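You operate a simulated robot arm through the tools that you are given. There is no shell and no other tool. Be economical: measure what you need, move in short steps, check, and stop when the job is done.

You are at the controls of a simulated two-armed robot. One attempt, no reset.

JOB
Take the cloth from the free end of the island bench and put it in the blue out tray. Then put one of the rinse tubes from the top of the wall bench on top of the grey filter on the upper right shelf of the counter. Then pull the left door of the dishes cabinet open. Keep to this order. Set down upright: rinse tube.
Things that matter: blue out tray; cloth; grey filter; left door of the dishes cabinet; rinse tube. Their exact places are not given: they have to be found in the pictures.

It is judged by the outcome, as a careful person would: the job done as asked, and still so three seconds after it is handed in. It fails if anything else is knocked over, pushed out of place, dropped, spilled or broken. Flat cloth is picked up by pressing the open fingertips on it (5 to 10 N) and closing them slowly along it; thin cloth reads only 2 to 8 mm in the jaws.

ROBOT AND FRAMES
Two 7-joint arms with two-finger parallel grippers on one trunk, on a base that drives. Base frame: it is fixed to the floor where the robot stands at the start and does not move with it; the origin is under the middle of the robot, x ahead of it, y to its left, z up. Readings come in m, degrees, newtons and seconds.
The left shoulder is at the start at [0.02, 0.17, 1.178], the right one opposite. With the tool pointing down near the work surface each hand reaches from about 0.1 to 0.46 m from the robot's upright axis, wherever it stands, measured 20 degrees to its own side. Places, roughly: grey filter [6, 1.25, 0.5]; left door of the dishes cabinet [3.2, 4.4, 1.8]; rinse tube [6.75, 3, 0.75]. Payload 3.8 kg a hand.
The TCP of each hand is the grasp point between the finger pads, 0.03 m short of the fingertips. In the tool frame z runs along the fingers and y along their closing line. The gripper opens to 0.11 m. The fingers are 0.02 m wide and 0.01 m thick; the gripper's body (0.048 by 0.112 m) begins 0.055 m behind the TCP.
Orientation is told as [roll, pitch, yaw] about the base's x, y, z axes, in that order, counted from this pose: with the fingers straight down and closing along the base's y, the tool's x points along the base's -x, its y along +y and its z along -z.

CONTROLS
- The arms move only by the tool move_arm. It takes "left_deltas", "right_deltas" or both (then of equal length, played together; a hand with none holds still); each is a list of rows, each a list of 7 numbers: the finger opening in m, from 0 to 0.11, then the shift along the base's x, y, z in m, then the turn, a rotation vector about the base's x, y, z in degrees. In form: [[gripper, dx, dy, dz, wx, wy, wz], ...]. A call has 1 to 12 rows; each row shifts and turns the commanded pose from where the row before left it. Rows are played at 5 a second. More than 0.05 m and 8.6 degrees between two rows, or a gripper value outside its range, and nothing of the call is played. A pose out of reach is approached as far as the arm can. The call stops where the force on the tool passes 40 N (or 10 N more than at its start, if that is more) or the arm is blocked; 0.2 s more then pass. Each finger travels about 0.072 m/s and halts on what it meets, pressing with about 27 N; the grip force reading is that of the motor and also rises with nothing between the fingers. The clock runs only during rows and for 0.2 s after the last one: add rows that do not move to give the fingers time. The reply holds the time, the measured pose of the TCP, the force on the tool along the base axes, the opening and the grip force, in the units named above and with some noise, with the torque about the TCP (base axes, N m) and any sound that the robot's microphone picked up, and new pictures: "pictures" is both (left out), scene, wrist or none (wrist: the cameras of the hands that moved).
- Cameras (640 x 400 px; columns grow to the right, rows downward): "scene" is now at [0.1079, -0.0146, 1.3518]; the picture's right is [-0.13, -0.99, 0.00], its down [-0.48, 0.06, -0.88] and it looks along [0.87, -0.12, -0.48] (base axes); focal length 274 px, centre (320, 200). "left" rides on the left gripper at [0.072, -0.017, -0.103] in its tool frame; the picture's right is [0.23, 0.97, 0.00], its down [-0.76, 0.18, -0.62] and it looks along [-0.61, 0.14, 0.78] (tool axes); focal length 222 px, centre (320, 200). "right" rides on the right gripper at [0.072, 0.017, -0.103] in its tool frame; the picture's right is [-0.23, 0.97, 0.00], its down [-0.76, -0.18, -0.62] and it looks along [-0.61, -0.14, 0.78] (tool axes); focal length 222 px, centre (320, 200).
- lift_body(by): slides the trunk up (or, below 0, down) by that many m; the arms and the scene camera ride with it, the base frame stays. It gives what a move gives, with no picture.
- drive_base(legs): drives the robot by 1 to 6 legs, each [ahead, turn to the left] in m and degrees, along the robot's own axes; the way and the turn of a leg run together, so that a leg with both is an arc; at most 1.5 m and 180 degrees a leg. The arms and the cameras ride along, it lands a little off, and it stops where it bumps. It gives what a move gives, and a new picture of the scene camera.
- pan_tilt(pan, tilt): turns the head with the scene camera to pan (to the left, within 80 degrees either way) and tilt (down, from -29 to 69), counted from straight ahead of the robot. It gives what a move gives, and a new picture of the scene camera.
- measure_at(camera, pixels): there is no depth. For up to 12 entries [column, row, z] of the newest picture of that camera ("zoom" is the newest enlarged one), the place [x, y] in the base frame at which the ray of that pixel passes the height z, good to about 0.003 m, but the place of the scene camera against the robot may be out by one fixed shift of up to 0.018 m in any direction. No time passes.
- enlarge(camera, box): a new picture of the part [left, top, right, bottom] of that camera's present view, enlarged. No time passes.
- sign_off(): hands the job in; it is judged then, once.

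Keep the steps short. Do not move on a guess: measure, check each grasp and each placing, and mend mistakes. In all there are 110 turns and 260 pictures (those below and enlarged ones count). Leave the grippers open and the arms clear of the work at the hand-in unless told otherwise, and finish with a single line.

The tools are called after "Emit:" as a command line: name --argument value ..., lists and objects as JSON in quotes. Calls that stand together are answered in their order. move_arm: Moves the arms, as the interface text tells. Its arguments: {"type":"object","properties":{"left_deltas":{"type":"array","items":{"type":"array","items":{"type":"number"}}},"right_deltas":{"type":"array","items":{"type":"array","items":{"type":"number"}}},"pictures":{"type":"string","enum":["both","scene","wrist","none"]}},"required":[]} The other tools are called the same way: lift_body (by) slides the trunk up or down; drive_base (legs) drives the base; pan_tilt (pan, tilt) turns the head that bears the scene camera; measure_at (camera, pixels) gives the place at which the rays of pixels pass given heights; enlarge (camera, box) takes an enlarged picture of a part of a camera's view; sign_off () hands the job in.

At the start:

```text
time: 0.0
left_eef_pos: [0.4715, 0.2074, 1.0696]
left_tool_rot: [0.0, -0.1, 0.1]
left_ft_force: [-0.8, -0.2, -0.4]
left_moment: [0.02, 0.02, 0.02]
left_gripper_width: 0.1101
left_gripper_force: 0.0
right_eef_pos: [0.5416, -0.2472, 1.0009]
right_tool_rot: [0.0, 0.0, 0.1]
right_ft_force: [-0.3, 0.0, -0.1]
right_moment: [0.0, -0.01, 0.01]
right_gripper_width: 0.1099
right_gripper_force: 0.1
trunk travel left (down, up): [-0.275, 0.295]
robot x, y, heading: [-0.0016, 0.0004, 0.0]
head pan, tilt: [-7.7, 28.9]
```

scene: 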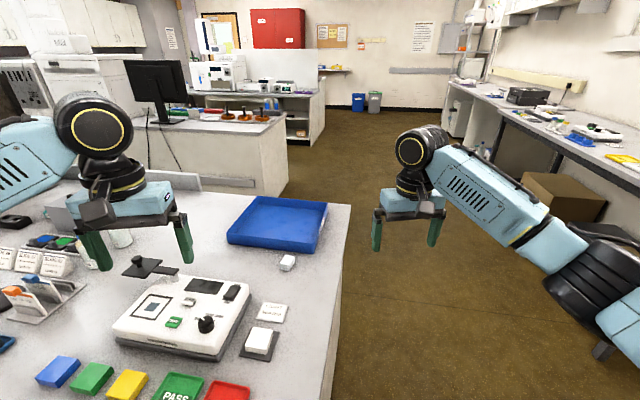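
right: 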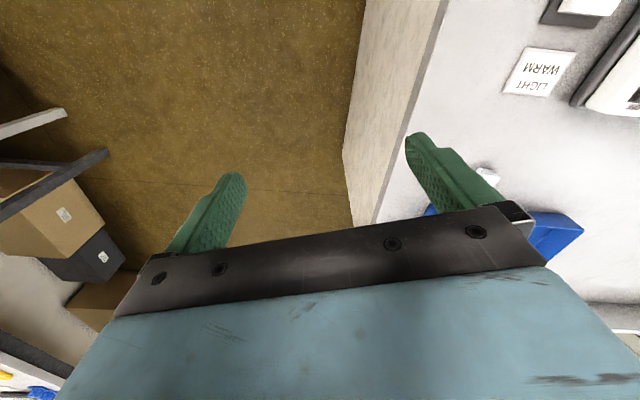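
left: 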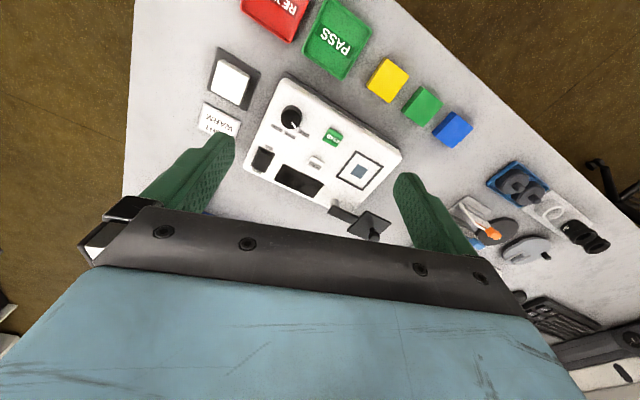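

I see a blue tray at about (278,222) on the bench in front, but no cloth yet. I'll look around with the head.

Emit:
pan_tilt --pan 50 --tilt 20

Emit:
pan_tilt --pan 0 --tilt 10

Emit:
pan_tilt --pan -50 --tilt 25

Emit:
pan_tilt --pan 0 --tilt 55

```text
time: 1.3
left_eef_pos: [0.4724, 0.2091, 1.0704]
left_tool_rot: [0.0, 0.0, 0.2]
left_ft_force: [-0.9, 0.2, 0.3]
left_moment: [0.0, -0.02, -0.01]
left_gripper_width: 0.1099
left_gripper_force: 0.0
right_eef_pos: [0.5417, -0.2477, 1.0005]
right_tool_rot: [0.0, 0.0, 0.0]
right_ft_force: [-0.8, 0.2, 0.2]
right_moment: [-0.01, -0.01, -0.02]
right_gripper_width: 0.1101
right_gripper_force: 0.1
trunk travel left (down, up): [-0.275, 0.295]
robot x, y, heading: [-0.0003, -0.0003, 0.2]
head pan, tilt: [50.0, 20.0]
```

scene: 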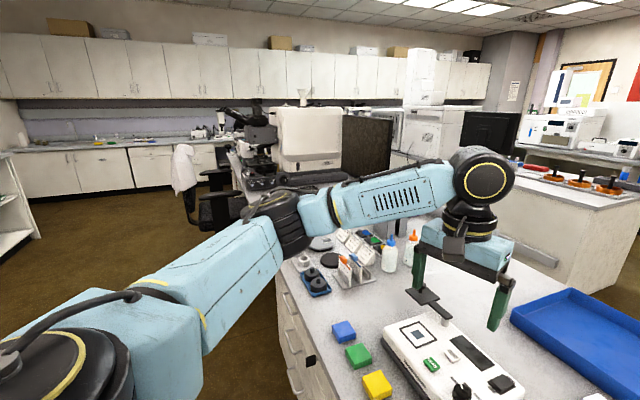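

```text
time: 2.5
left_eef_pos: [0.4723, 0.209, 1.0698]
left_tool_rot: [0.0, 0.0, 0.2]
left_ft_force: [-0.4, -0.1, 0.1]
left_moment: [-0.03, -0.01, 0.02]
left_gripper_width: 0.11
left_gripper_force: 0.0
right_eef_pos: [0.5408, -0.2469, 1.0009]
right_tool_rot: [0.0, -0.1, 0.0]
right_ft_force: [-0.4, 0.6, -0.2]
right_moment: [-0.04, 0.0, 0.01]
right_gripper_width: 0.11
right_gripper_force: 0.1
trunk travel left (down, up): [-0.275, 0.295]
robot x, y, heading: [0.0028, 0.0016, 0.0]
head pan, tilt: [0.0, 10.0]
```

scene: 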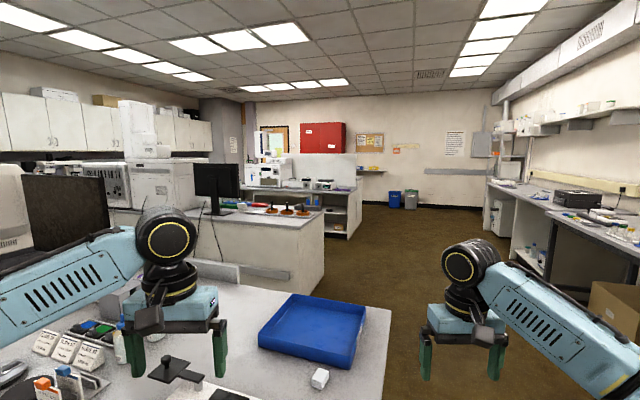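

```text
time: 3.6
left_eef_pos: [0.4726, 0.2099, 1.0692]
left_tool_rot: [0.0, 0.0, 0.1]
left_ft_force: [0.1, 0.6, 0.3]
left_moment: [0.01, -0.01, 0.02]
left_gripper_width: 0.1102
left_gripper_force: 0.0
right_eef_pos: [0.5418, -0.248, 0.9997]
right_tool_rot: [-0.1, 0.0, 0.1]
right_ft_force: [0.3, 0.2, -0.3]
right_moment: [-0.02, -0.01, 0.0]
right_gripper_width: 0.11
right_gripper_force: 0.1
trunk travel left (down, up): [-0.275, 0.295]
robot x, y, heading: [-0.0009, 0.0012, 0.3]
head pan, tilt: [-50.0, 25.0]
```

scene: 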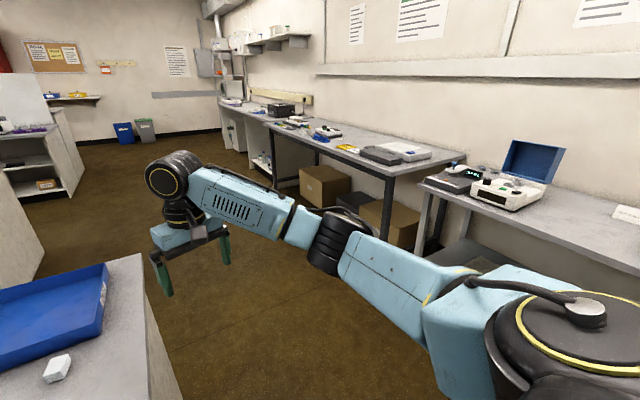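

```text
time: 4.8
left_eef_pos: [0.4719, 0.2097, 1.0696]
left_tool_rot: [0.0, -0.1, 0.1]
left_ft_force: [-0.2, -0.1, 0.9]
left_moment: [0.0, 0.0, 0.02]
left_gripper_width: 0.1101
left_gripper_force: 0.1
right_eef_pos: [0.5416, -0.2471, 0.9999]
right_tool_rot: [-0.1, 0.0, 0.0]
right_ft_force: [0.8, -0.3, -0.2]
right_moment: [0.01, -0.03, 0.01]
right_gripper_width: 0.1099
right_gripper_force: 0.1
trunk travel left (down, up): [-0.275, 0.295]
robot x, y, heading: [0.0014, 0.0002, -0.2]
head pan, tilt: [0.0, 55.0]
```

scene: 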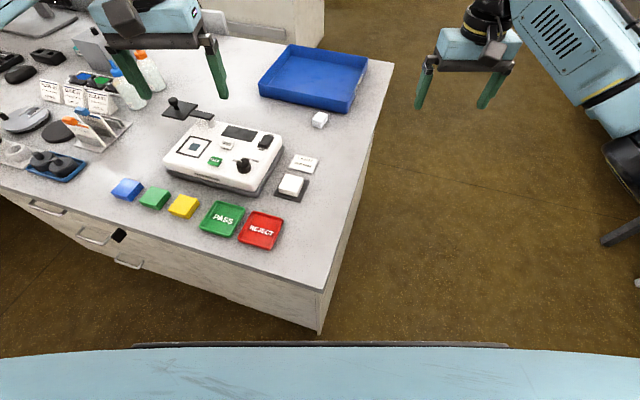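

The white item at (320,120) may be the cloth. I'll enlarge it and the area around.

Emit:
enlarge --camera "scene" --box '[250, 40, 410, 140]'

Emit:
enlarge --camera "scene" --box '[150, 90, 342, 210]'

```text
4.00 times, centred on (330, 90) of scene
```

zoom: 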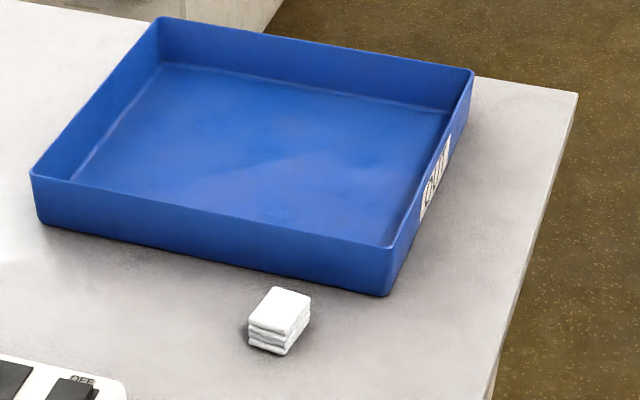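

```text
3.33 times, centred on (246, 150) of scene
```

zoom: 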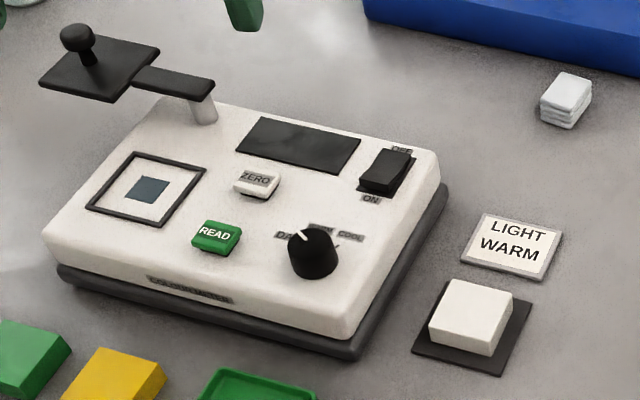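

Emit:
pan_tilt --pan 8 --tilt 20

Emit:
enlarge --camera "scene" --box '[220, 100, 428, 230]'

Emit:
enlarge --camera "scene" --box '[480, 90, 640, 190]'

```text
time: 5.8
left_eef_pos: [0.4721, 0.2099, 1.0692]
left_tool_rot: [-0.1, 0.1, 0.1]
left_ft_force: [-0.1, 0.9, -0.4]
left_moment: [0.01, 0.03, 0.0]
left_gripper_width: 0.1099
left_gripper_force: 0.1
right_eef_pos: [0.541, -0.2485, 0.9996]
right_tool_rot: [0.0, 0.0, 0.0]
right_ft_force: [1.3, -0.5, -0.1]
right_moment: [0.0, 0.02, 0.0]
right_gripper_width: 0.11
right_gripper_force: 0.0
trunk travel left (down, up): [-0.275, 0.295]
robot x, y, heading: [0.0006, -0.001, 0.1]
head pan, tilt: [8.0, 20.0]
```

scene: 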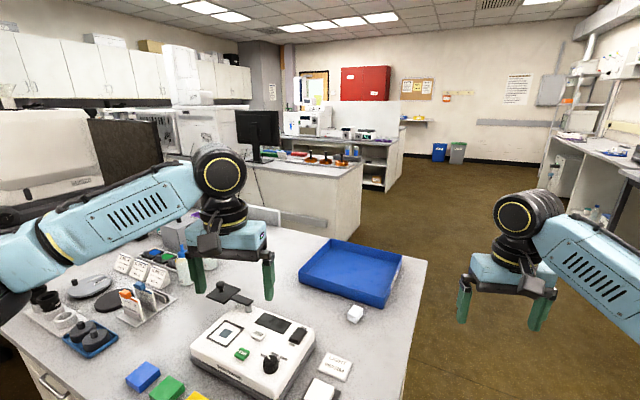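

```text
3.08 times, centred on (324, 165) of scene
```

zoom: 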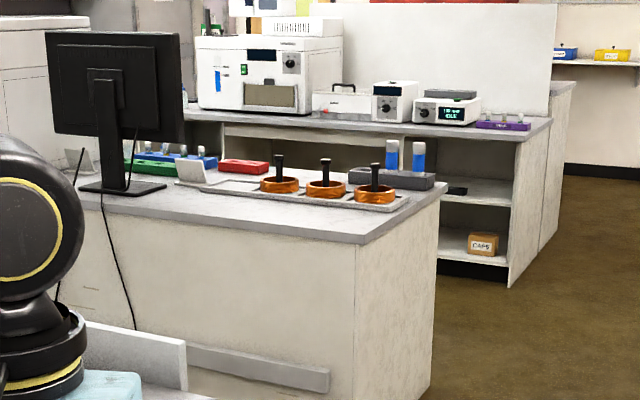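

```text
4.00 times, centred on (560, 140) of scene
```

zoom: 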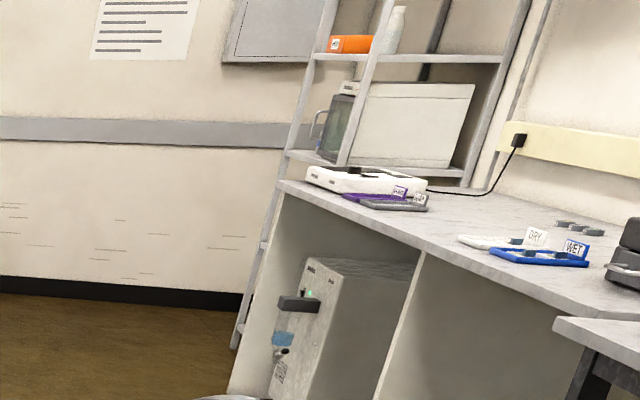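

I'll measure the card and cloth with both cameras to get the bench height: card at scene (335,367), right (540,72), left (219,119); cloth at scene (356,313), right (487,176).

Emit:
measure_at --camera "scene" --pixels '[[335, 367, 0.7], [335, 367, 0.75], [335, 367, 0.8], [335, 367, 0.85], [356, 313, 0.75], [356, 313, 0.8], [356, 313, 0.85]]'

Emit:
measure_at --camera "right" --pixels '[[540, 72, 0.7], [540, 72, 0.75], [540, 72, 0.8], [540, 72, 0.85], [487, 176, 0.75], [487, 176, 0.8], [487, 176, 0.85]]'

Emit:
measure_at --camera "left" --pixels '[[219, 119, 0.7], [219, 119, 0.75], [219, 119, 0.8], [219, 119, 0.85]]'

Emit:
enlarge --camera "right" --box '[420, 110, 580, 210]'

```text
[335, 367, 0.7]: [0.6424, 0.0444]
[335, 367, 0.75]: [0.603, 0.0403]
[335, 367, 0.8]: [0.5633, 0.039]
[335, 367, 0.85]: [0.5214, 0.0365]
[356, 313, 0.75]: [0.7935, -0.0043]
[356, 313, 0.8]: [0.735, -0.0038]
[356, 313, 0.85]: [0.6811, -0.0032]
```

```text
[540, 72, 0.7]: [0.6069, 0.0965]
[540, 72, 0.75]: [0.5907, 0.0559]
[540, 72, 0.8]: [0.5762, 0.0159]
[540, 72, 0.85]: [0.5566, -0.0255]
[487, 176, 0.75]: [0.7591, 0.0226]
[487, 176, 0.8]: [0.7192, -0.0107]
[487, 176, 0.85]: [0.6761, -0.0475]
```

```text
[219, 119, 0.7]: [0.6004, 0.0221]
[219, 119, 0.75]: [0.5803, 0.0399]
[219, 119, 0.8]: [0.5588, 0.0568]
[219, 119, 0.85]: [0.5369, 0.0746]
```

```text
4.00 times, centred on (500, 160) of right
```

zoom: 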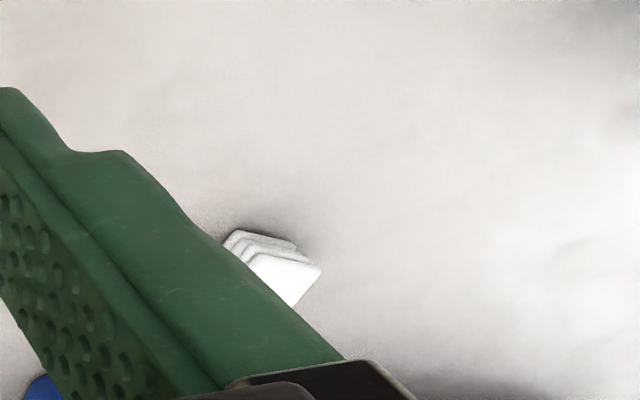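

Bench top is at about z 0.765. I'll measure the tray and the bench end edge.

Emit:
measure_at --camera "scene" --pixels '[[427, 262, 0.765], [403, 390, 0.765], [299, 270, 0.82], [382, 300, 0.82], [402, 255, 0.82], [331, 240, 0.82], [356, 312, 0.79], [355, 321, 0.765]]'

Emit:
enlarge --camera "scene" --box '[280, 220, 440, 320]'

Emit:
pan_tilt --pan -15 --tilt 65

```text
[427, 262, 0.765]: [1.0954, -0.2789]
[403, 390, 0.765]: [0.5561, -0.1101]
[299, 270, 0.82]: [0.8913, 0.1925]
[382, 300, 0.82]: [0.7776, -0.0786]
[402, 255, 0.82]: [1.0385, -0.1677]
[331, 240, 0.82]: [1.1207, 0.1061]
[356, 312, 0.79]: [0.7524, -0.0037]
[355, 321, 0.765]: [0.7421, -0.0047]
```

```text
4.00 times, centred on (360, 270) of scene
```

zoom: 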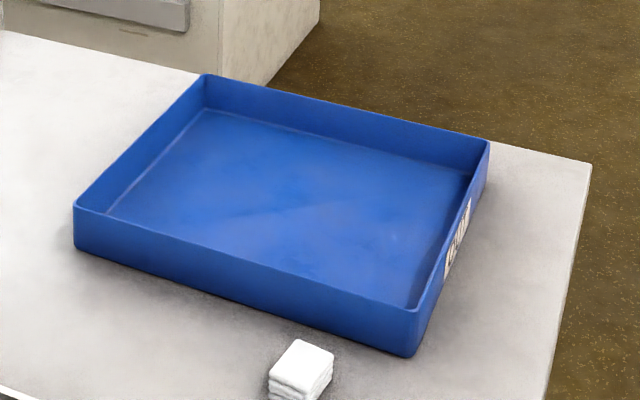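

```text
time: 6.9
left_eef_pos: [0.4723, 0.209, 1.0706]
left_tool_rot: [0.0, 0.0, 0.1]
left_ft_force: [0.4, -0.3, 0.7]
left_moment: [0.02, 0.01, -0.01]
left_gripper_width: 0.1099
left_gripper_force: 0.0
right_eef_pos: [0.5414, -0.2487, 1.0003]
right_tool_rot: [0.0, -0.1, 0.0]
right_ft_force: [0.1, 0.0, 0.3]
right_moment: [0.0, 0.03, 0.01]
right_gripper_width: 0.11
right_gripper_force: 0.1
trunk travel left (down, up): [-0.275, 0.295]
robot x, y, heading: [0.005, -0.0016, -0.0]
head pan, tilt: [-15.0, 65.0]
```

scene: 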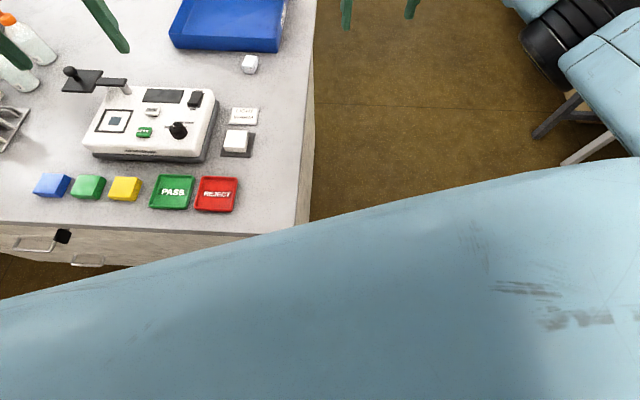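

The tray is to the right of the cloth along the end edge. I'll approach the bench end from its right side; check the room on that side first.

Emit:
measure_at --camera "scene" --pixels '[[297, 222, 0.765], [315, 20, 0.765], [312, 190, 0.0]]'

Emit:
pan_tilt --pan -75 --tilt 35

```text
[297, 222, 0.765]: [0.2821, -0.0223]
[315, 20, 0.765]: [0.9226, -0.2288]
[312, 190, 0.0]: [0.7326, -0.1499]
```

```text
time: 8.2
left_eef_pos: [0.4729, 0.2094, 1.0712]
left_tool_rot: [-0.1, 0.0, 0.1]
left_ft_force: [0.3, 0.3, 0.7]
left_moment: [0.0, 0.02, 0.0]
left_gripper_width: 0.1098
left_gripper_force: 0.1
right_eef_pos: [0.5413, -0.2468, 0.999]
right_tool_rot: [0.0, 0.1, -0.1]
right_ft_force: [-0.1, -1.0, 0.0]
right_moment: [0.06, 0.0, -0.01]
right_gripper_width: 0.1099
right_gripper_force: 0.0
trunk travel left (down, up): [-0.275, 0.295]
robot x, y, heading: [-0.0012, -0.0031, 0.1]
head pan, tilt: [-75.0, 35.0]
```

scene: 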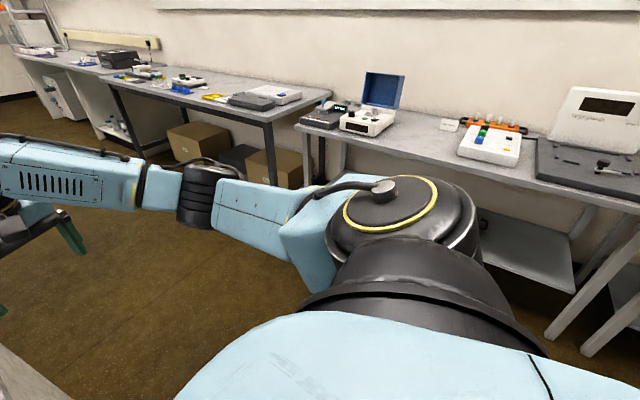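

Emit:
measure_at --camera "scene" --pixels '[[300, 125, 0.75], [268, 121, 0.75], [105, 78, 0.75], [500, 178, 0.75]]'

Emit:
drive_base --legs '[[-0.12, 0], [0, -56]]'

```text
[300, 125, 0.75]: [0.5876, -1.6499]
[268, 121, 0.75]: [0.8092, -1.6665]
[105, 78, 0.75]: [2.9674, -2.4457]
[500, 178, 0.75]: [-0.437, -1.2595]
```

```text
time: 12.0
left_eef_pos: [0.3156, -0.2757, 1.0691]
left_tool_rot: [0.0, 0.0, -56.3]
left_ft_force: [-0.8, -0.4, -0.3]
left_moment: [-0.01, -0.01, 0.02]
left_gripper_width: 0.11
left_gripper_force: 0.1
right_eef_pos: [-0.0252, -0.5873, 0.999]
right_tool_rot: [0.0, 0.0, -56.3]
right_ft_force: [-0.6, 0.5, -0.2]
right_moment: [0.0, 0.03, 0.01]
right_gripper_width: 0.11
right_gripper_force: 0.0
trunk travel left (down, up): [-0.275, 0.295]
robot x, y, heading: [-0.1208, -0.0052, -56.3]
head pan, tilt: [-75.0, 35.0]
```

scene: 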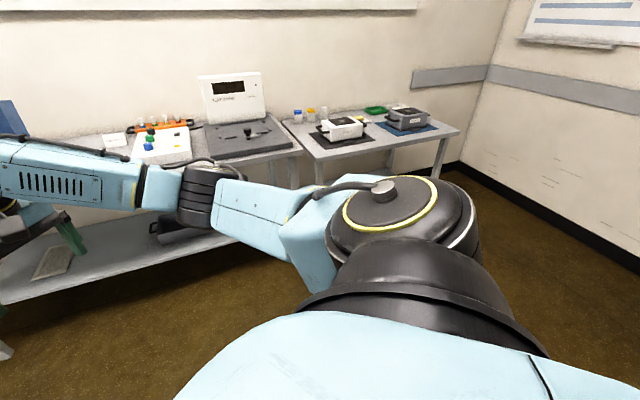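

The way is clear. I'll drive to the right of the bench end, then turn to face it.

Emit:
drive_base --legs '[[0, 3.2], [0.955, 0], [0, 125.7]]'

Emit:
pan_tilt --pan -5 --tilt 50

```text
time: 22.6
left_eef_pos: [0.4031, -0.2535, 1.0696]
left_tool_rot: [0.1, 0.0, 72.7]
left_ft_force: [0.6, -0.1, 0.0]
left_moment: [0.0, -0.01, 0.0]
left_gripper_width: 0.1098
left_gripper_force: 0.1
right_eef_pos: [0.8603, -0.3262, 1.0003]
right_tool_rot: [0.1, 0.0, 72.5]
right_ft_force: [-0.6, -0.2, 0.4]
right_moment: [0.01, 0.02, 0.01]
right_gripper_width: 0.1101
right_gripper_force: 0.1
trunk travel left (down, up): [-0.275, 0.295]
robot x, y, heading: [0.4543, -0.766, 72.7]
head pan, tilt: [-75.0, 35.0]
```

scene: 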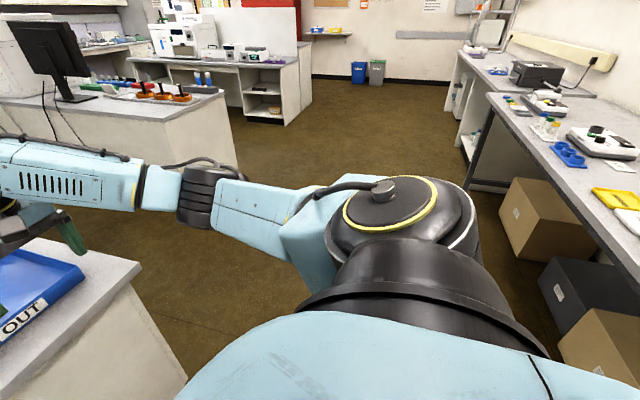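

```text
time: 24.0
left_eef_pos: [0.402, -0.2534, 1.0699]
left_tool_rot: [0.0, -0.1, 72.7]
left_ft_force: [-0.3, -0.6, 0.1]
left_moment: [0.01, 0.02, 0.01]
left_gripper_width: 0.11
left_gripper_force: 0.0
right_eef_pos: [0.8593, -0.3261, 0.9993]
right_tool_rot: [0.0, -0.1, 72.4]
right_ft_force: [-0.4, -0.3, -0.1]
right_moment: [0.0, 0.01, 0.0]
right_gripper_width: 0.11
right_gripper_force: 0.1
trunk travel left (down, up): [-0.275, 0.295]
robot x, y, heading: [0.4598, -0.7675, 72.6]
head pan, tilt: [-5.0, 50.0]
```

scene: 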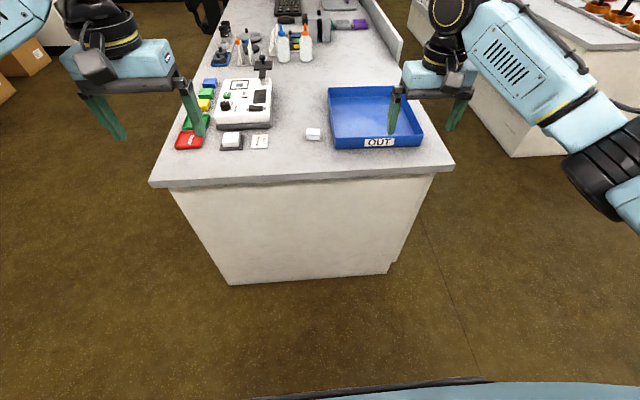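

Aligned with the bench end. Drive ahead 0.36 m.

Emit:
drive_base --legs '[[0.36, 0]]'

Emit:
measure_at --camera "scene" --pixels '[[320, 200, 0.765]]'

```text
time: 26.3
left_eef_pos: [0.5092, 0.0877, 1.0695]
left_tool_rot: [0.1, 0.0, 72.6]
left_ft_force: [-0.3, 0.0, -0.3]
left_moment: [0.0, 0.0, 0.02]
left_gripper_width: 0.11
left_gripper_force: 0.1
right_eef_pos: [0.9653, 0.0188, 0.9996]
right_tool_rot: [0.0, 0.0, 72.7]
right_ft_force: [0.1, 0.0, 0.3]
right_moment: [-0.01, 0.03, 0.0]
right_gripper_width: 0.11
right_gripper_force: 0.0
trunk travel left (down, up): [-0.275, 0.295]
robot x, y, heading: [0.5705, -0.4271, 72.6]
head pan, tilt: [-5.0, 50.0]
```

scene: 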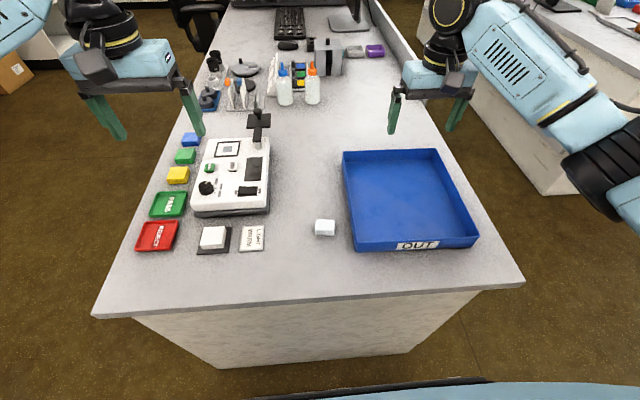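

```text
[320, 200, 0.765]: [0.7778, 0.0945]
```

Emit:
drive_base --legs '[[0.05, 0]]'

Emit:
enlarge --camera "scene" --box '[270, 210, 398, 290]'

```text
time: 27.3
left_eef_pos: [0.5236, 0.1364, 1.069]
left_tool_rot: [0.0, 0.1, 72.7]
left_ft_force: [-0.7, 0.2, 0.0]
left_moment: [-0.03, -0.01, 0.02]
left_gripper_width: 0.1099
left_gripper_force: 0.0
right_eef_pos: [0.9802, 0.0663, 0.9987]
right_tool_rot: [0.0, 0.1, 72.7]
right_ft_force: [-0.1, 1.3, 0.1]
right_moment: [-0.04, 0.03, -0.03]
right_gripper_width: 0.1101
right_gripper_force: 0.1
trunk travel left (down, up): [-0.275, 0.295]
robot x, y, heading: [0.5851, -0.3796, 72.7]
head pan, tilt: [-5.0, 50.0]
```

scene: 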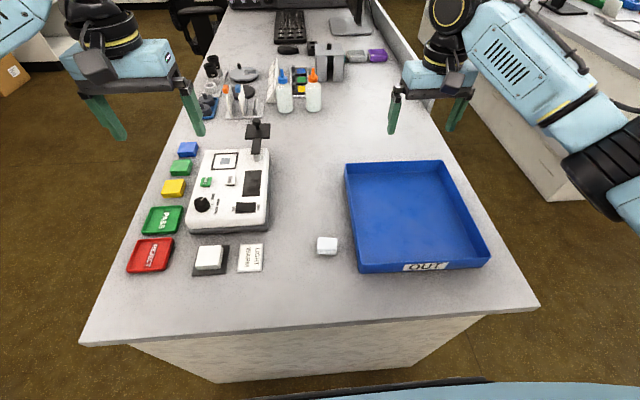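

```text
5.00 times, centred on (334, 250) of scene
```

zoom: 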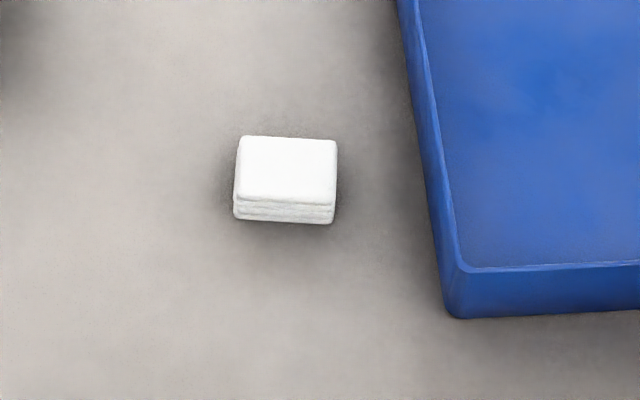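

Emit:
measure_at --camera "zoom" --pixels '[[240, 138, 0.785], [335, 142, 0.785], [335, 203, 0.785], [236, 198, 0.785], [234, 219, 0.765], [332, 223, 0.765], [432, 210, 0.765], [440, 300, 0.765], [420, 150, 0.82], [462, 268, 0.82]]'

```text
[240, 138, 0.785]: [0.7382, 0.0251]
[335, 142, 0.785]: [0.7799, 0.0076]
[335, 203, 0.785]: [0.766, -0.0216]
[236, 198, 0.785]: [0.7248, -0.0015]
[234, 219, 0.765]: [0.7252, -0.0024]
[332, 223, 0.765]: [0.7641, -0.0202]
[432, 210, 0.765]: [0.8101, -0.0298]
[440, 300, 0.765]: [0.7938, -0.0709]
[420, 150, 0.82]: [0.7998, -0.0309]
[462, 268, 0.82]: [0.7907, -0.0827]
```

The cloth is a folded pile about 44×32×20 mm, centred near (0.752, 0.002). Move the right hand above it at z≈0.90.

Emit:
move_arm --right_deltas '[[0.11, -0.038, -0.0107, -0.016, 0, 0, 0], [0.11, -0.038, -0.0107, -0.016, 0, 0, 0], [0.11, -0.038, -0.0107, -0.017, 0, 0, 0], [0.11, -0.038, -0.0107, -0.017, 0, 0, 0], [0.11, -0.038, -0.0107, -0.017, 0, 0, 0], [0.08, -0.038, -0.0107, -0.017, 0, 0, 0], [0.08, 0, 0, 0, 0, 0, 0], [0.08, 0, 0, 0, 0, 0, 0]]'

```text
time: 29.1
left_eef_pos: [0.5229, 0.136, 1.0703]
left_tool_rot: [0.0, 0.0, 72.6]
left_ft_force: [-0.6, -0.6, -0.5]
left_moment: [-0.01, -0.01, -0.02]
left_gripper_width: 0.11
left_gripper_force: 0.1
right_eef_pos: [0.751, 0.0028, 0.9004]
right_tool_rot: [0.0, -0.1, 72.7]
right_ft_force: [-0.6, -1.1, -0.7]
right_moment: [0.02, 0.01, -0.03]
right_gripper_width: 0.0797
right_gripper_force: 0.1
trunk travel left (down, up): [-0.275, 0.295]
robot x, y, heading: [0.5811, -0.3733, 72.9]
head pan, tilt: [-5.0, 50.0]
```

scene: 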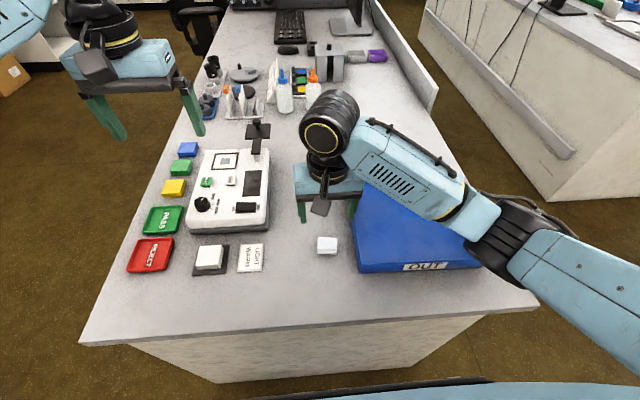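
right: 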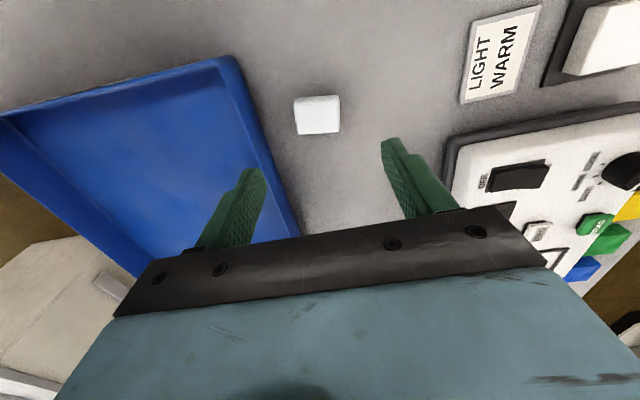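

Emit:
measure_at --camera "right" --pixels '[[294, 100, 0.785], [337, 95, 0.785], [339, 128, 0.785], [297, 134, 0.785], [298, 135, 0.765], [341, 132, 0.765], [232, 62, 0.82], [288, 205, 0.82]]'

Emit:
enlarge --camera "right" --box '[270, 80, 366, 140]'

```text
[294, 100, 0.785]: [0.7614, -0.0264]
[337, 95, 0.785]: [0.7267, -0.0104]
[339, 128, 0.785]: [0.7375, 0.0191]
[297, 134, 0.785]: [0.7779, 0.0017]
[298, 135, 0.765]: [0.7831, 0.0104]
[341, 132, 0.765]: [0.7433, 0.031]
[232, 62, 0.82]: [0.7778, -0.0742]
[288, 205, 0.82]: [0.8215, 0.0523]
```

```text
6.67 times, centred on (318, 110) of right
```

zoom: 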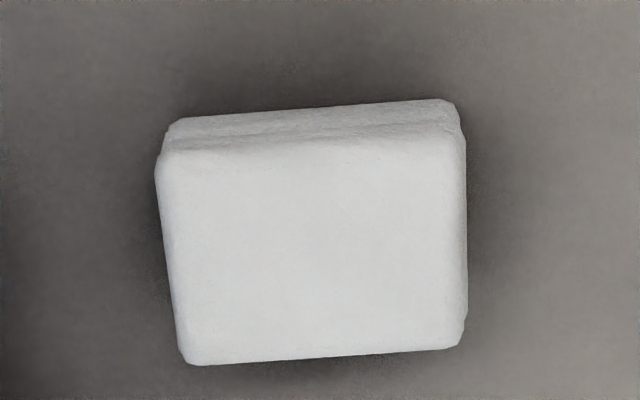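

Wrist camera agrees: centre (0.753,-0.001). Descend with 0.08 opening.

Emit:
move_arm --right_deltas '[[0.08, 0.002, -0.004, -0.03, 0, 0, 0], [0.08, 0, 0, -0.03, 0, 0, 0], [0.08, 0, 0, -0.025, 0, 0, 0], [0.08, 0, 0, -0.01, 0, 0, 0], [0.08, 0, 0, -0.005, 0, 0, 0], [0.08, 0, 0, 0, 0, 0, 0]]'

```text
time: 30.5
left_eef_pos: [0.5238, 0.1356, 1.0697]
left_tool_rot: [0.0, 0.0, 72.7]
left_ft_force: [0.8, -0.5, 0.1]
left_moment: [-0.01, -0.03, -0.05]
left_gripper_width: 0.1099
left_gripper_force: 0.1
right_eef_pos: [0.7546, -0.0012, 0.7998]
right_tool_rot: [0.0, 0.0, 72.8]
right_ft_force: [-0.4, 0.1, -0.4]
right_moment: [-0.01, -0.01, 0.02]
right_gripper_width: 0.08
right_gripper_force: 0.1
trunk travel left (down, up): [-0.275, 0.295]
robot x, y, heading: [0.5813, -0.3763, 72.8]
head pan, tilt: [-5.0, 50.0]
```

scene: 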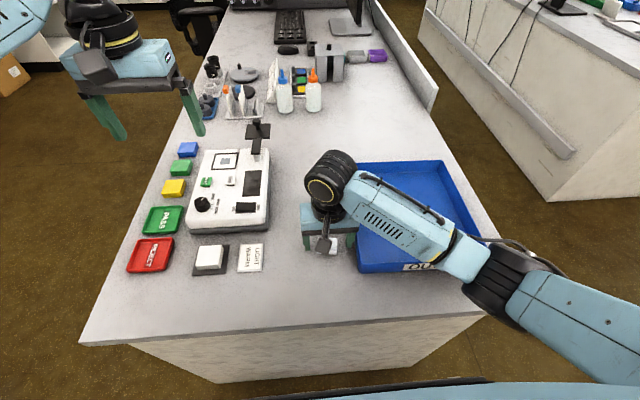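
right: 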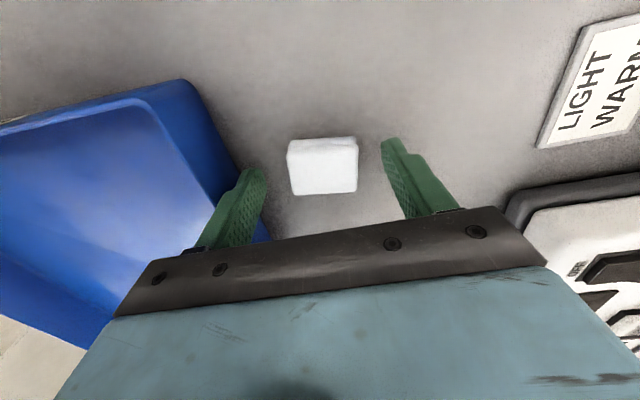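

The cloth (322,165) lies between the tips. Close and lift slightly.

Emit:
move_arm --right_deltas '[[0.06, 0, 0, 0, 0, 0, 0], [0.045, 0, 0, 0, 0, 0, 0], [0.03, 0, 0, 0, 0, 0, 0], [0.02, 0, 0, 0, 0, 0, 0], [0.015, 0, 0, 0, 0, 0, 0], [0.015, 0, 0, 0, 0, 0, 0]]'

```text
time: 31.9
left_eef_pos: [0.5238, 0.1348, 1.0699]
left_tool_rot: [0.0, 0.0, 72.7]
left_ft_force: [-0.5, -0.5, -1.0]
left_moment: [0.01, -0.02, -0.02]
left_gripper_width: 0.1098
left_gripper_force: 0.1
right_eef_pos: [0.7535, -0.0022, 0.8]
right_tool_rot: [0.0, 0.0, 72.6]
right_ft_force: [0.6, -0.1, -0.2]
right_moment: [-0.05, -0.01, -0.03]
right_gripper_width: 0.045
right_gripper_force: 27.5
trunk travel left (down, up): [-0.275, 0.295]
robot x, y, heading: [0.5808, -0.3763, 72.7]
head pan, tilt: [-5.0, 50.0]
```

scene: 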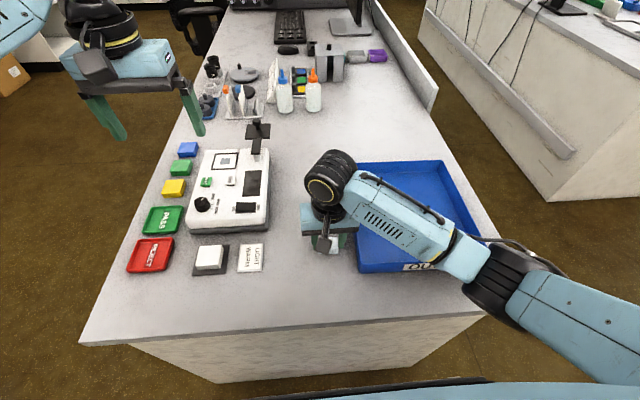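
right: 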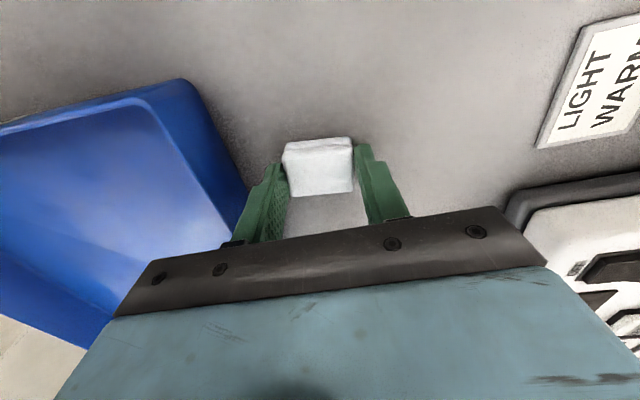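

Held at 0.045 m with 27 N. Lift 0.14 m straight up.

Emit:
move_arm --right_deltas '[[0.015, 0, 0, 0.02, 0, 0, 0], [0.015, 0, 0, 0.03, 0, 0, 0], [0.015, 0, 0, 0.03, 0, 0, 0], [0.015, 0, 0, 0.03, 0, 0, 0], [0.015, 0, 0, 0.03, 0, 0, 0]]' --pictures "wrist"

```text
time: 33.1
left_eef_pos: [0.5243, 0.1351, 1.0697]
left_tool_rot: [0.0, 0.0, 72.7]
left_ft_force: [-0.5, 0.6, -0.7]
left_moment: [0.01, -0.01, 0.01]
left_gripper_width: 0.1098
left_gripper_force: 0.0
right_eef_pos: [0.7539, -0.0033, 0.9401]
right_tool_rot: [-0.1, 0.2, 72.6]
right_ft_force: [0.2, -0.3, -0.8]
right_moment: [-0.01, 0.01, 0.01]
right_gripper_width: 0.0442
right_gripper_force: 26.7
trunk travel left (down, up): [-0.275, 0.295]
robot x, y, heading: [0.5826, -0.3794, 72.6]
head pan, tilt: [-5.0, 50.0]
```

right: 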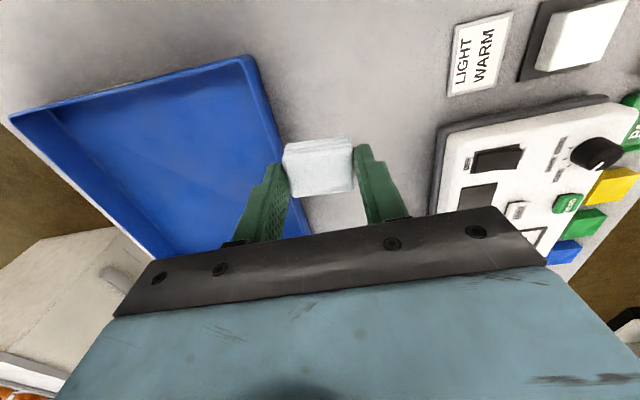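

Lifted. Move over the tray to (0.90,-0.02) and look.

Emit:
move_arm --right_deltas '[[0.015, 0.0365, -0.004, 0, 0, 0, 0], [0.015, 0.0365, -0.004, 0, 0, 0, 0], [0.015, 0.0365, -0.004, 0, 0, 0, 0], [0.015, 0.0365, -0.004, 0, 0, 0, 0], [0.015, 0, 0, 0, 0, 0, 0]]'

```text
time: 34.3
left_eef_pos: [0.5236, 0.1353, 1.0693]
left_tool_rot: [0.0, 0.1, 72.5]
left_ft_force: [-0.6, 0.3, 0.4]
left_moment: [-0.02, 0.01, -0.01]
left_gripper_width: 0.1101
left_gripper_force: 0.1
right_eef_pos: [0.9004, -0.0183, 0.9406]
right_tool_rot: [0.0, 0.0, 72.7]
right_ft_force: [0.2, -0.1, -0.2]
right_moment: [-0.03, 0.01, 0.0]
right_gripper_width: 0.0437
right_gripper_force: 26.6
trunk travel left (down, up): [-0.275, 0.295]
robot x, y, heading: [0.5804, -0.3797, 72.5]
head pan, tilt: [-5.0, 50.0]
```

scene: 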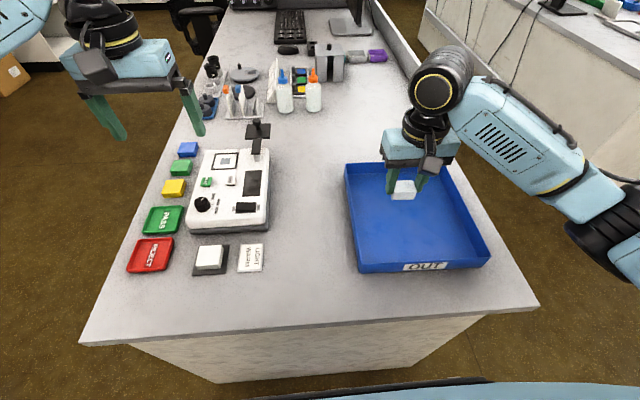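
right: 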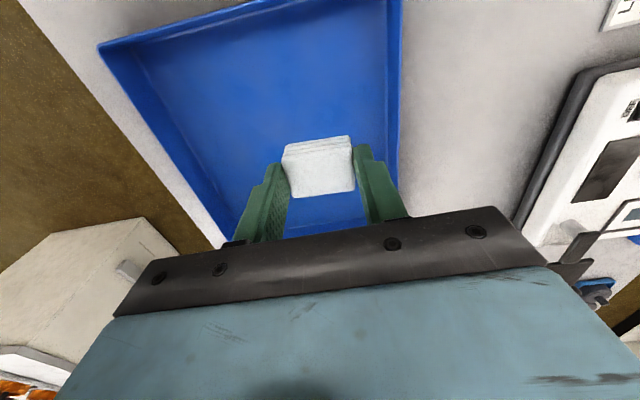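

Over the tray. Lower it to just above the tray floor.

Emit:
move_arm --right_deltas '[[0.015, 0, 0, -0.035, 0, 0, 0], [0.015, 0, 0, -0.035, 0, 0, 0], [0.015, 0, 0, -0.03, 0, 0, 0], [0.015, 0, 0, -0.018, 0, 0, 0], [0.015, 0, 0, -0.01, 0, 0, 0], [0.015, 0, 0, 0, 0, 0, 0]]'

```text
time: 35.7
left_eef_pos: [0.5241, 0.1359, 1.0703]
left_tool_rot: [0.0, 0.0, 72.7]
left_ft_force: [0.4, -0.1, 0.4]
left_moment: [0.0, 0.0, 0.01]
left_gripper_width: 0.11
left_gripper_force: 0.1
right_eef_pos: [0.8999, -0.0191, 0.8115]
right_tool_rot: [0.0, 0.0, 72.7]
right_ft_force: [0.8, -0.5, -0.2]
right_moment: [-0.02, 0.01, 0.01]
right_gripper_width: 0.0435
right_gripper_force: 27.4
trunk travel left (down, up): [-0.275, 0.295]
robot x, y, heading: [0.5833, -0.374, 72.7]
head pan, tilt: [-5.0, 50.0]
```

scene: 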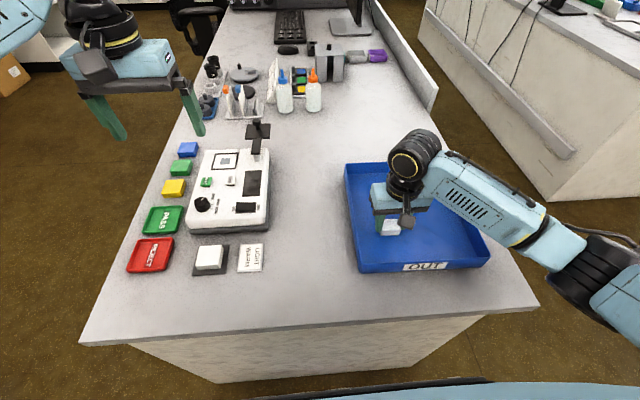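
right: 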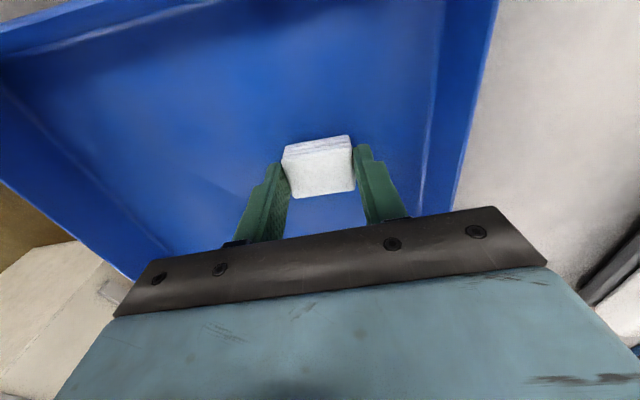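

Lower a few mm until contact, then open and rise.

Emit:
move_arm --right_deltas '[[0.015, 0, 0, -0.004, 0, 0, 0], [0.03, 0, 0, 0, 0, 0, 0], [0.055, 0, 0, 0, 0, 0, 0], [0.075, 0, 0, 0, 0, 0, 0], [0.075, 0, 0, 0, 0, 0, 0], [0.075, 0, 0, 0.03, 0, 0, 0], [0.075, 0, 0, 0.04, 0, 0, 0], [0.075, 0, 0, 0.05, 0, 0, 0], [0.075, 0, 0, 0.05, 0, 0, 0], [0.075, 0, 0, 0.03, 0, 0, 0]]'

```text
time: 37.9
left_eef_pos: [0.522, 0.1352, 1.07]
left_tool_rot: [-0.1, 0.0, 72.6]
left_ft_force: [-0.7, -0.3, -0.8]
left_moment: [0.03, 0.03, -0.01]
left_gripper_width: 0.11
left_gripper_force: 0.0
right_eef_pos: [0.9011, -0.0176, 1.0079]
right_tool_rot: [-0.1, 0.1, 72.7]
right_ft_force: [-0.3, -0.4, 0.1]
right_moment: [0.0, 0.02, 0.01]
right_gripper_width: 0.0751
right_gripper_force: 0.1
trunk travel left (down, up): [-0.275, 0.295]
robot x, y, heading: [0.5833, -0.3771, 72.8]
head pan, tilt: [-5.0, 50.0]
```

scene: 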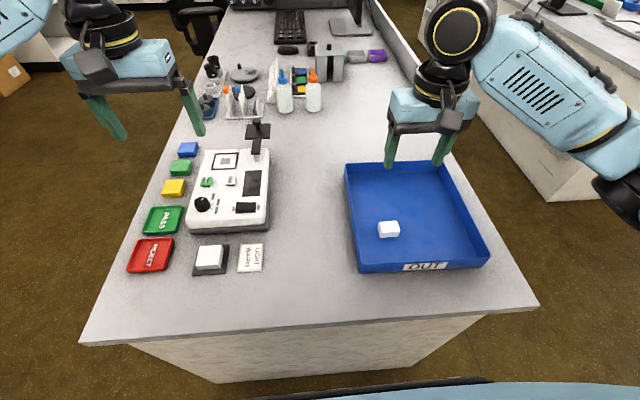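
right: 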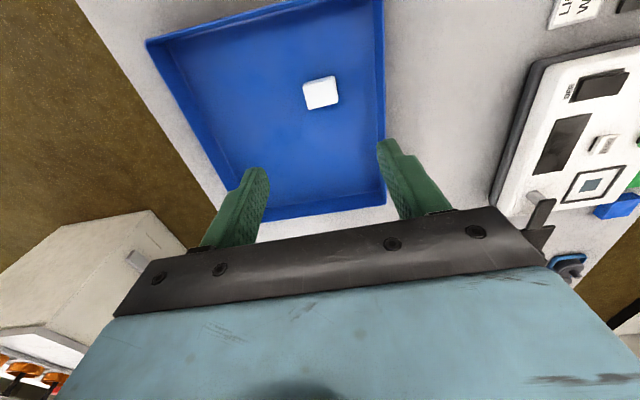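

The cloth lies in the tray. Back off and turn toward the room's far side to see the way.

Emit:
drive_base --legs '[[-0.5, 0], [0, -70]]'

Emit:
pan_tilt --pan 12 --tilt 12

```text
time: 43.9
left_eef_pos: [0.8967, -0.6303, 1.0686]
left_tool_rot: [0.0, 0.0, 2.1]
left_ft_force: [0.6, -0.2, 0.0]
left_moment: [0.01, -0.01, -0.02]
left_gripper_width: 0.1101
left_gripper_force: 0.1
right_eef_pos: [0.8767, -1.0382, 1.0069]
right_tool_rot: [0.1, 0.0, 2.1]
right_ft_force: [-0.3, 0.3, 0.3]
right_moment: [-0.03, -0.02, 0.01]
right_gripper_width: 0.0749
right_gripper_force: 0.0
trunk travel left (down, up): [-0.275, 0.295]
robot x, y, heading: [0.4333, -0.8588, 2.2]
head pan, tilt: [-5.0, 50.0]
```

scene: 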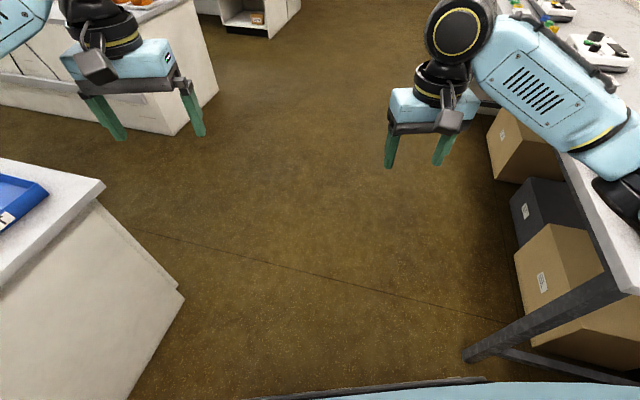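

```text
time: 44.9
left_eef_pos: [0.8972, -0.6301, 1.0688]
left_tool_rot: [0.0, 0.0, 2.2]
left_ft_force: [-0.7, -0.6, -0.1]
left_moment: [0.01, -0.02, 0.0]
left_gripper_width: 0.1101
left_gripper_force: 0.0
right_eef_pos: [0.878, -1.0381, 1.0072]
right_tool_rot: [0.0, -0.1, 2.1]
right_ft_force: [0.3, -0.7, 0.2]
right_moment: [0.0, -0.01, -0.01]
right_gripper_width: 0.0755
right_gripper_force: 0.0
trunk travel left (down, up): [-0.275, 0.295]
robot x, y, heading: [0.4316, -0.86, 2.1]
head pan, tilt: [12.0, 12.0]
```

scene: 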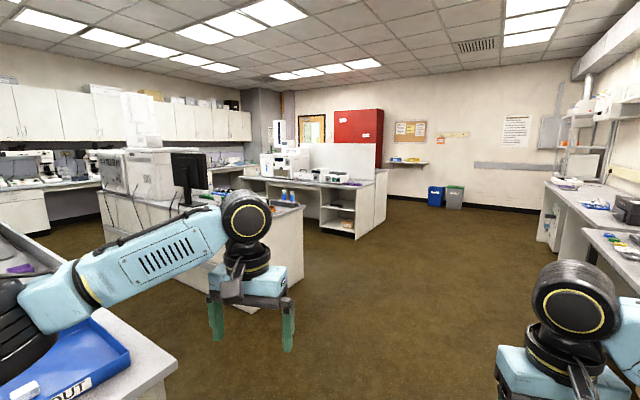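

Emit:
measure_at --camera "scene" --pixels '[[357, 238, 0], [321, 228, 0], [386, 222, 0], [303, 282, 0], [250, 313, 0], [440, 207, 0], [375, 181, 0.8], [304, 206, 0.8]]'

Emit:
enlarge --camera "scene" --box '[220, 120, 412, 240]'

```text
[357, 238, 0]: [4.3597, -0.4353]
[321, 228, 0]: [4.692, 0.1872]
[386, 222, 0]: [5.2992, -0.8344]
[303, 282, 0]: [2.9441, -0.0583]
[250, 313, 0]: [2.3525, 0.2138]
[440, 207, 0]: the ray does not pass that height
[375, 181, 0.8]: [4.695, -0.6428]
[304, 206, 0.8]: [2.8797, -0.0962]
```

```text
3.33 times, centred on (316, 180) of scene
```

zoom: 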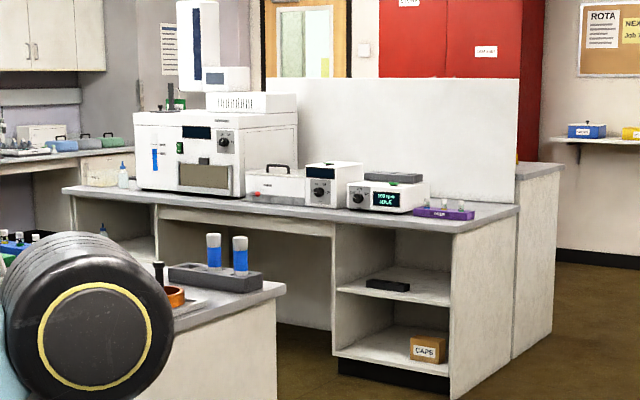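

The aisle between second island and counter is ahead on the left. Drive 2.6 m ahead in the open area and look.

Emit:
drive_base --legs '[[1.4, 0], [1.3, 0]]'

Emit:
pan_tilt --pan 50 --tilt 15

Emit:
pan_tilt --pan 10 --tilt 15

```text
time: 58.1
left_eef_pos: [3.6116, -0.547, 1.0702]
left_tool_rot: [0.0, -0.1, 1.9]
left_ft_force: [-0.4, -0.8, 0.2]
left_moment: [0.01, 0.0, 0.0]
left_gripper_width: 0.11
left_gripper_force: 0.0
right_eef_pos: [3.5901, -0.955, 1.0073]
right_tool_rot: [0.0, 0.1, 1.8]
right_ft_force: [-0.3, 0.6, 0.0]
right_moment: [0.02, -0.01, 0.02]
right_gripper_width: 0.075
right_gripper_force: 0.1
trunk travel left (down, up): [-0.275, 0.295]
robot x, y, heading: [3.1458, -0.77, 1.8]
head pan, tilt: [12.0, 12.0]
```

scene: 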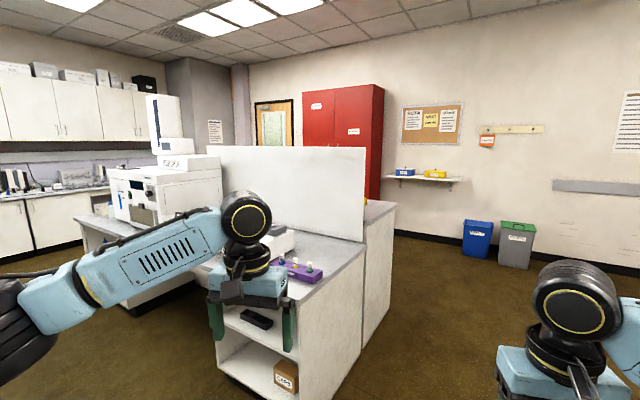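

```text
time: 59.1
left_eef_pos: [3.6117, -0.5473, 1.0697]
left_tool_rot: [0.1, -0.1, 1.9]
left_ft_force: [0.8, 0.3, 0.1]
left_moment: [-0.01, -0.02, -0.01]
left_gripper_width: 0.1101
left_gripper_force: 0.0
right_eef_pos: [3.59, -0.9545, 1.0078]
right_tool_rot: [-0.1, 0.0, 1.8]
right_ft_force: [0.7, -1.2, -0.2]
right_moment: [0.01, -0.01, 0.04]
right_gripper_width: 0.0751
right_gripper_force: 0.0
trunk travel left (down, up): [-0.275, 0.295]
robot x, y, heading: [3.1429, -0.7754, 1.9]
head pan, tilt: [50.0, 15.0]
```

scene: 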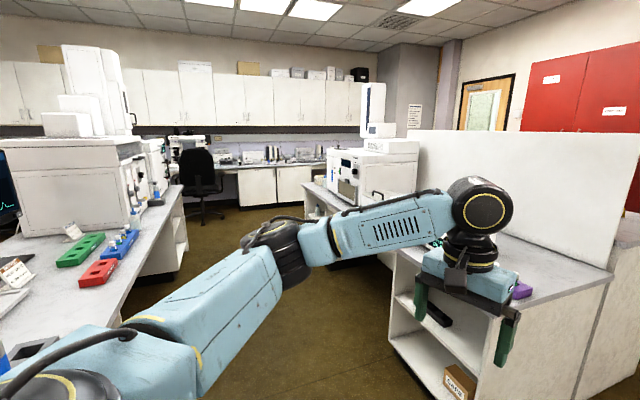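

```text
time: 60.2
left_eef_pos: [3.6109, -0.5475, 1.0699]
left_tool_rot: [0.0, 0.0, 1.8]
left_ft_force: [-0.5, -1.2, 0.0]
left_moment: [0.02, 0.01, -0.01]
left_gripper_width: 0.1102
left_gripper_force: 0.1
right_eef_pos: [3.5905, -0.9531, 1.0083]
right_tool_rot: [0.0, 0.1, 1.7]
right_ft_force: [-0.5, -0.9, -0.4]
right_moment: [0.03, -0.01, -0.04]
right_gripper_width: 0.0749
right_gripper_force: 0.1
trunk travel left (down, up): [-0.275, 0.295]
robot x, y, heading: [3.1462, -0.7735, 1.8]
head pan, tilt: [10.0, 15.0]
```

scene: 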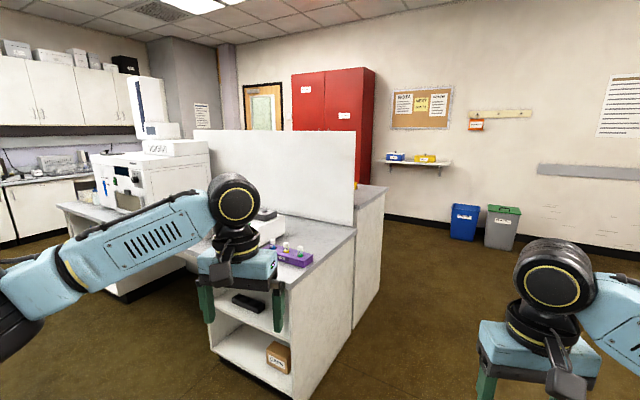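

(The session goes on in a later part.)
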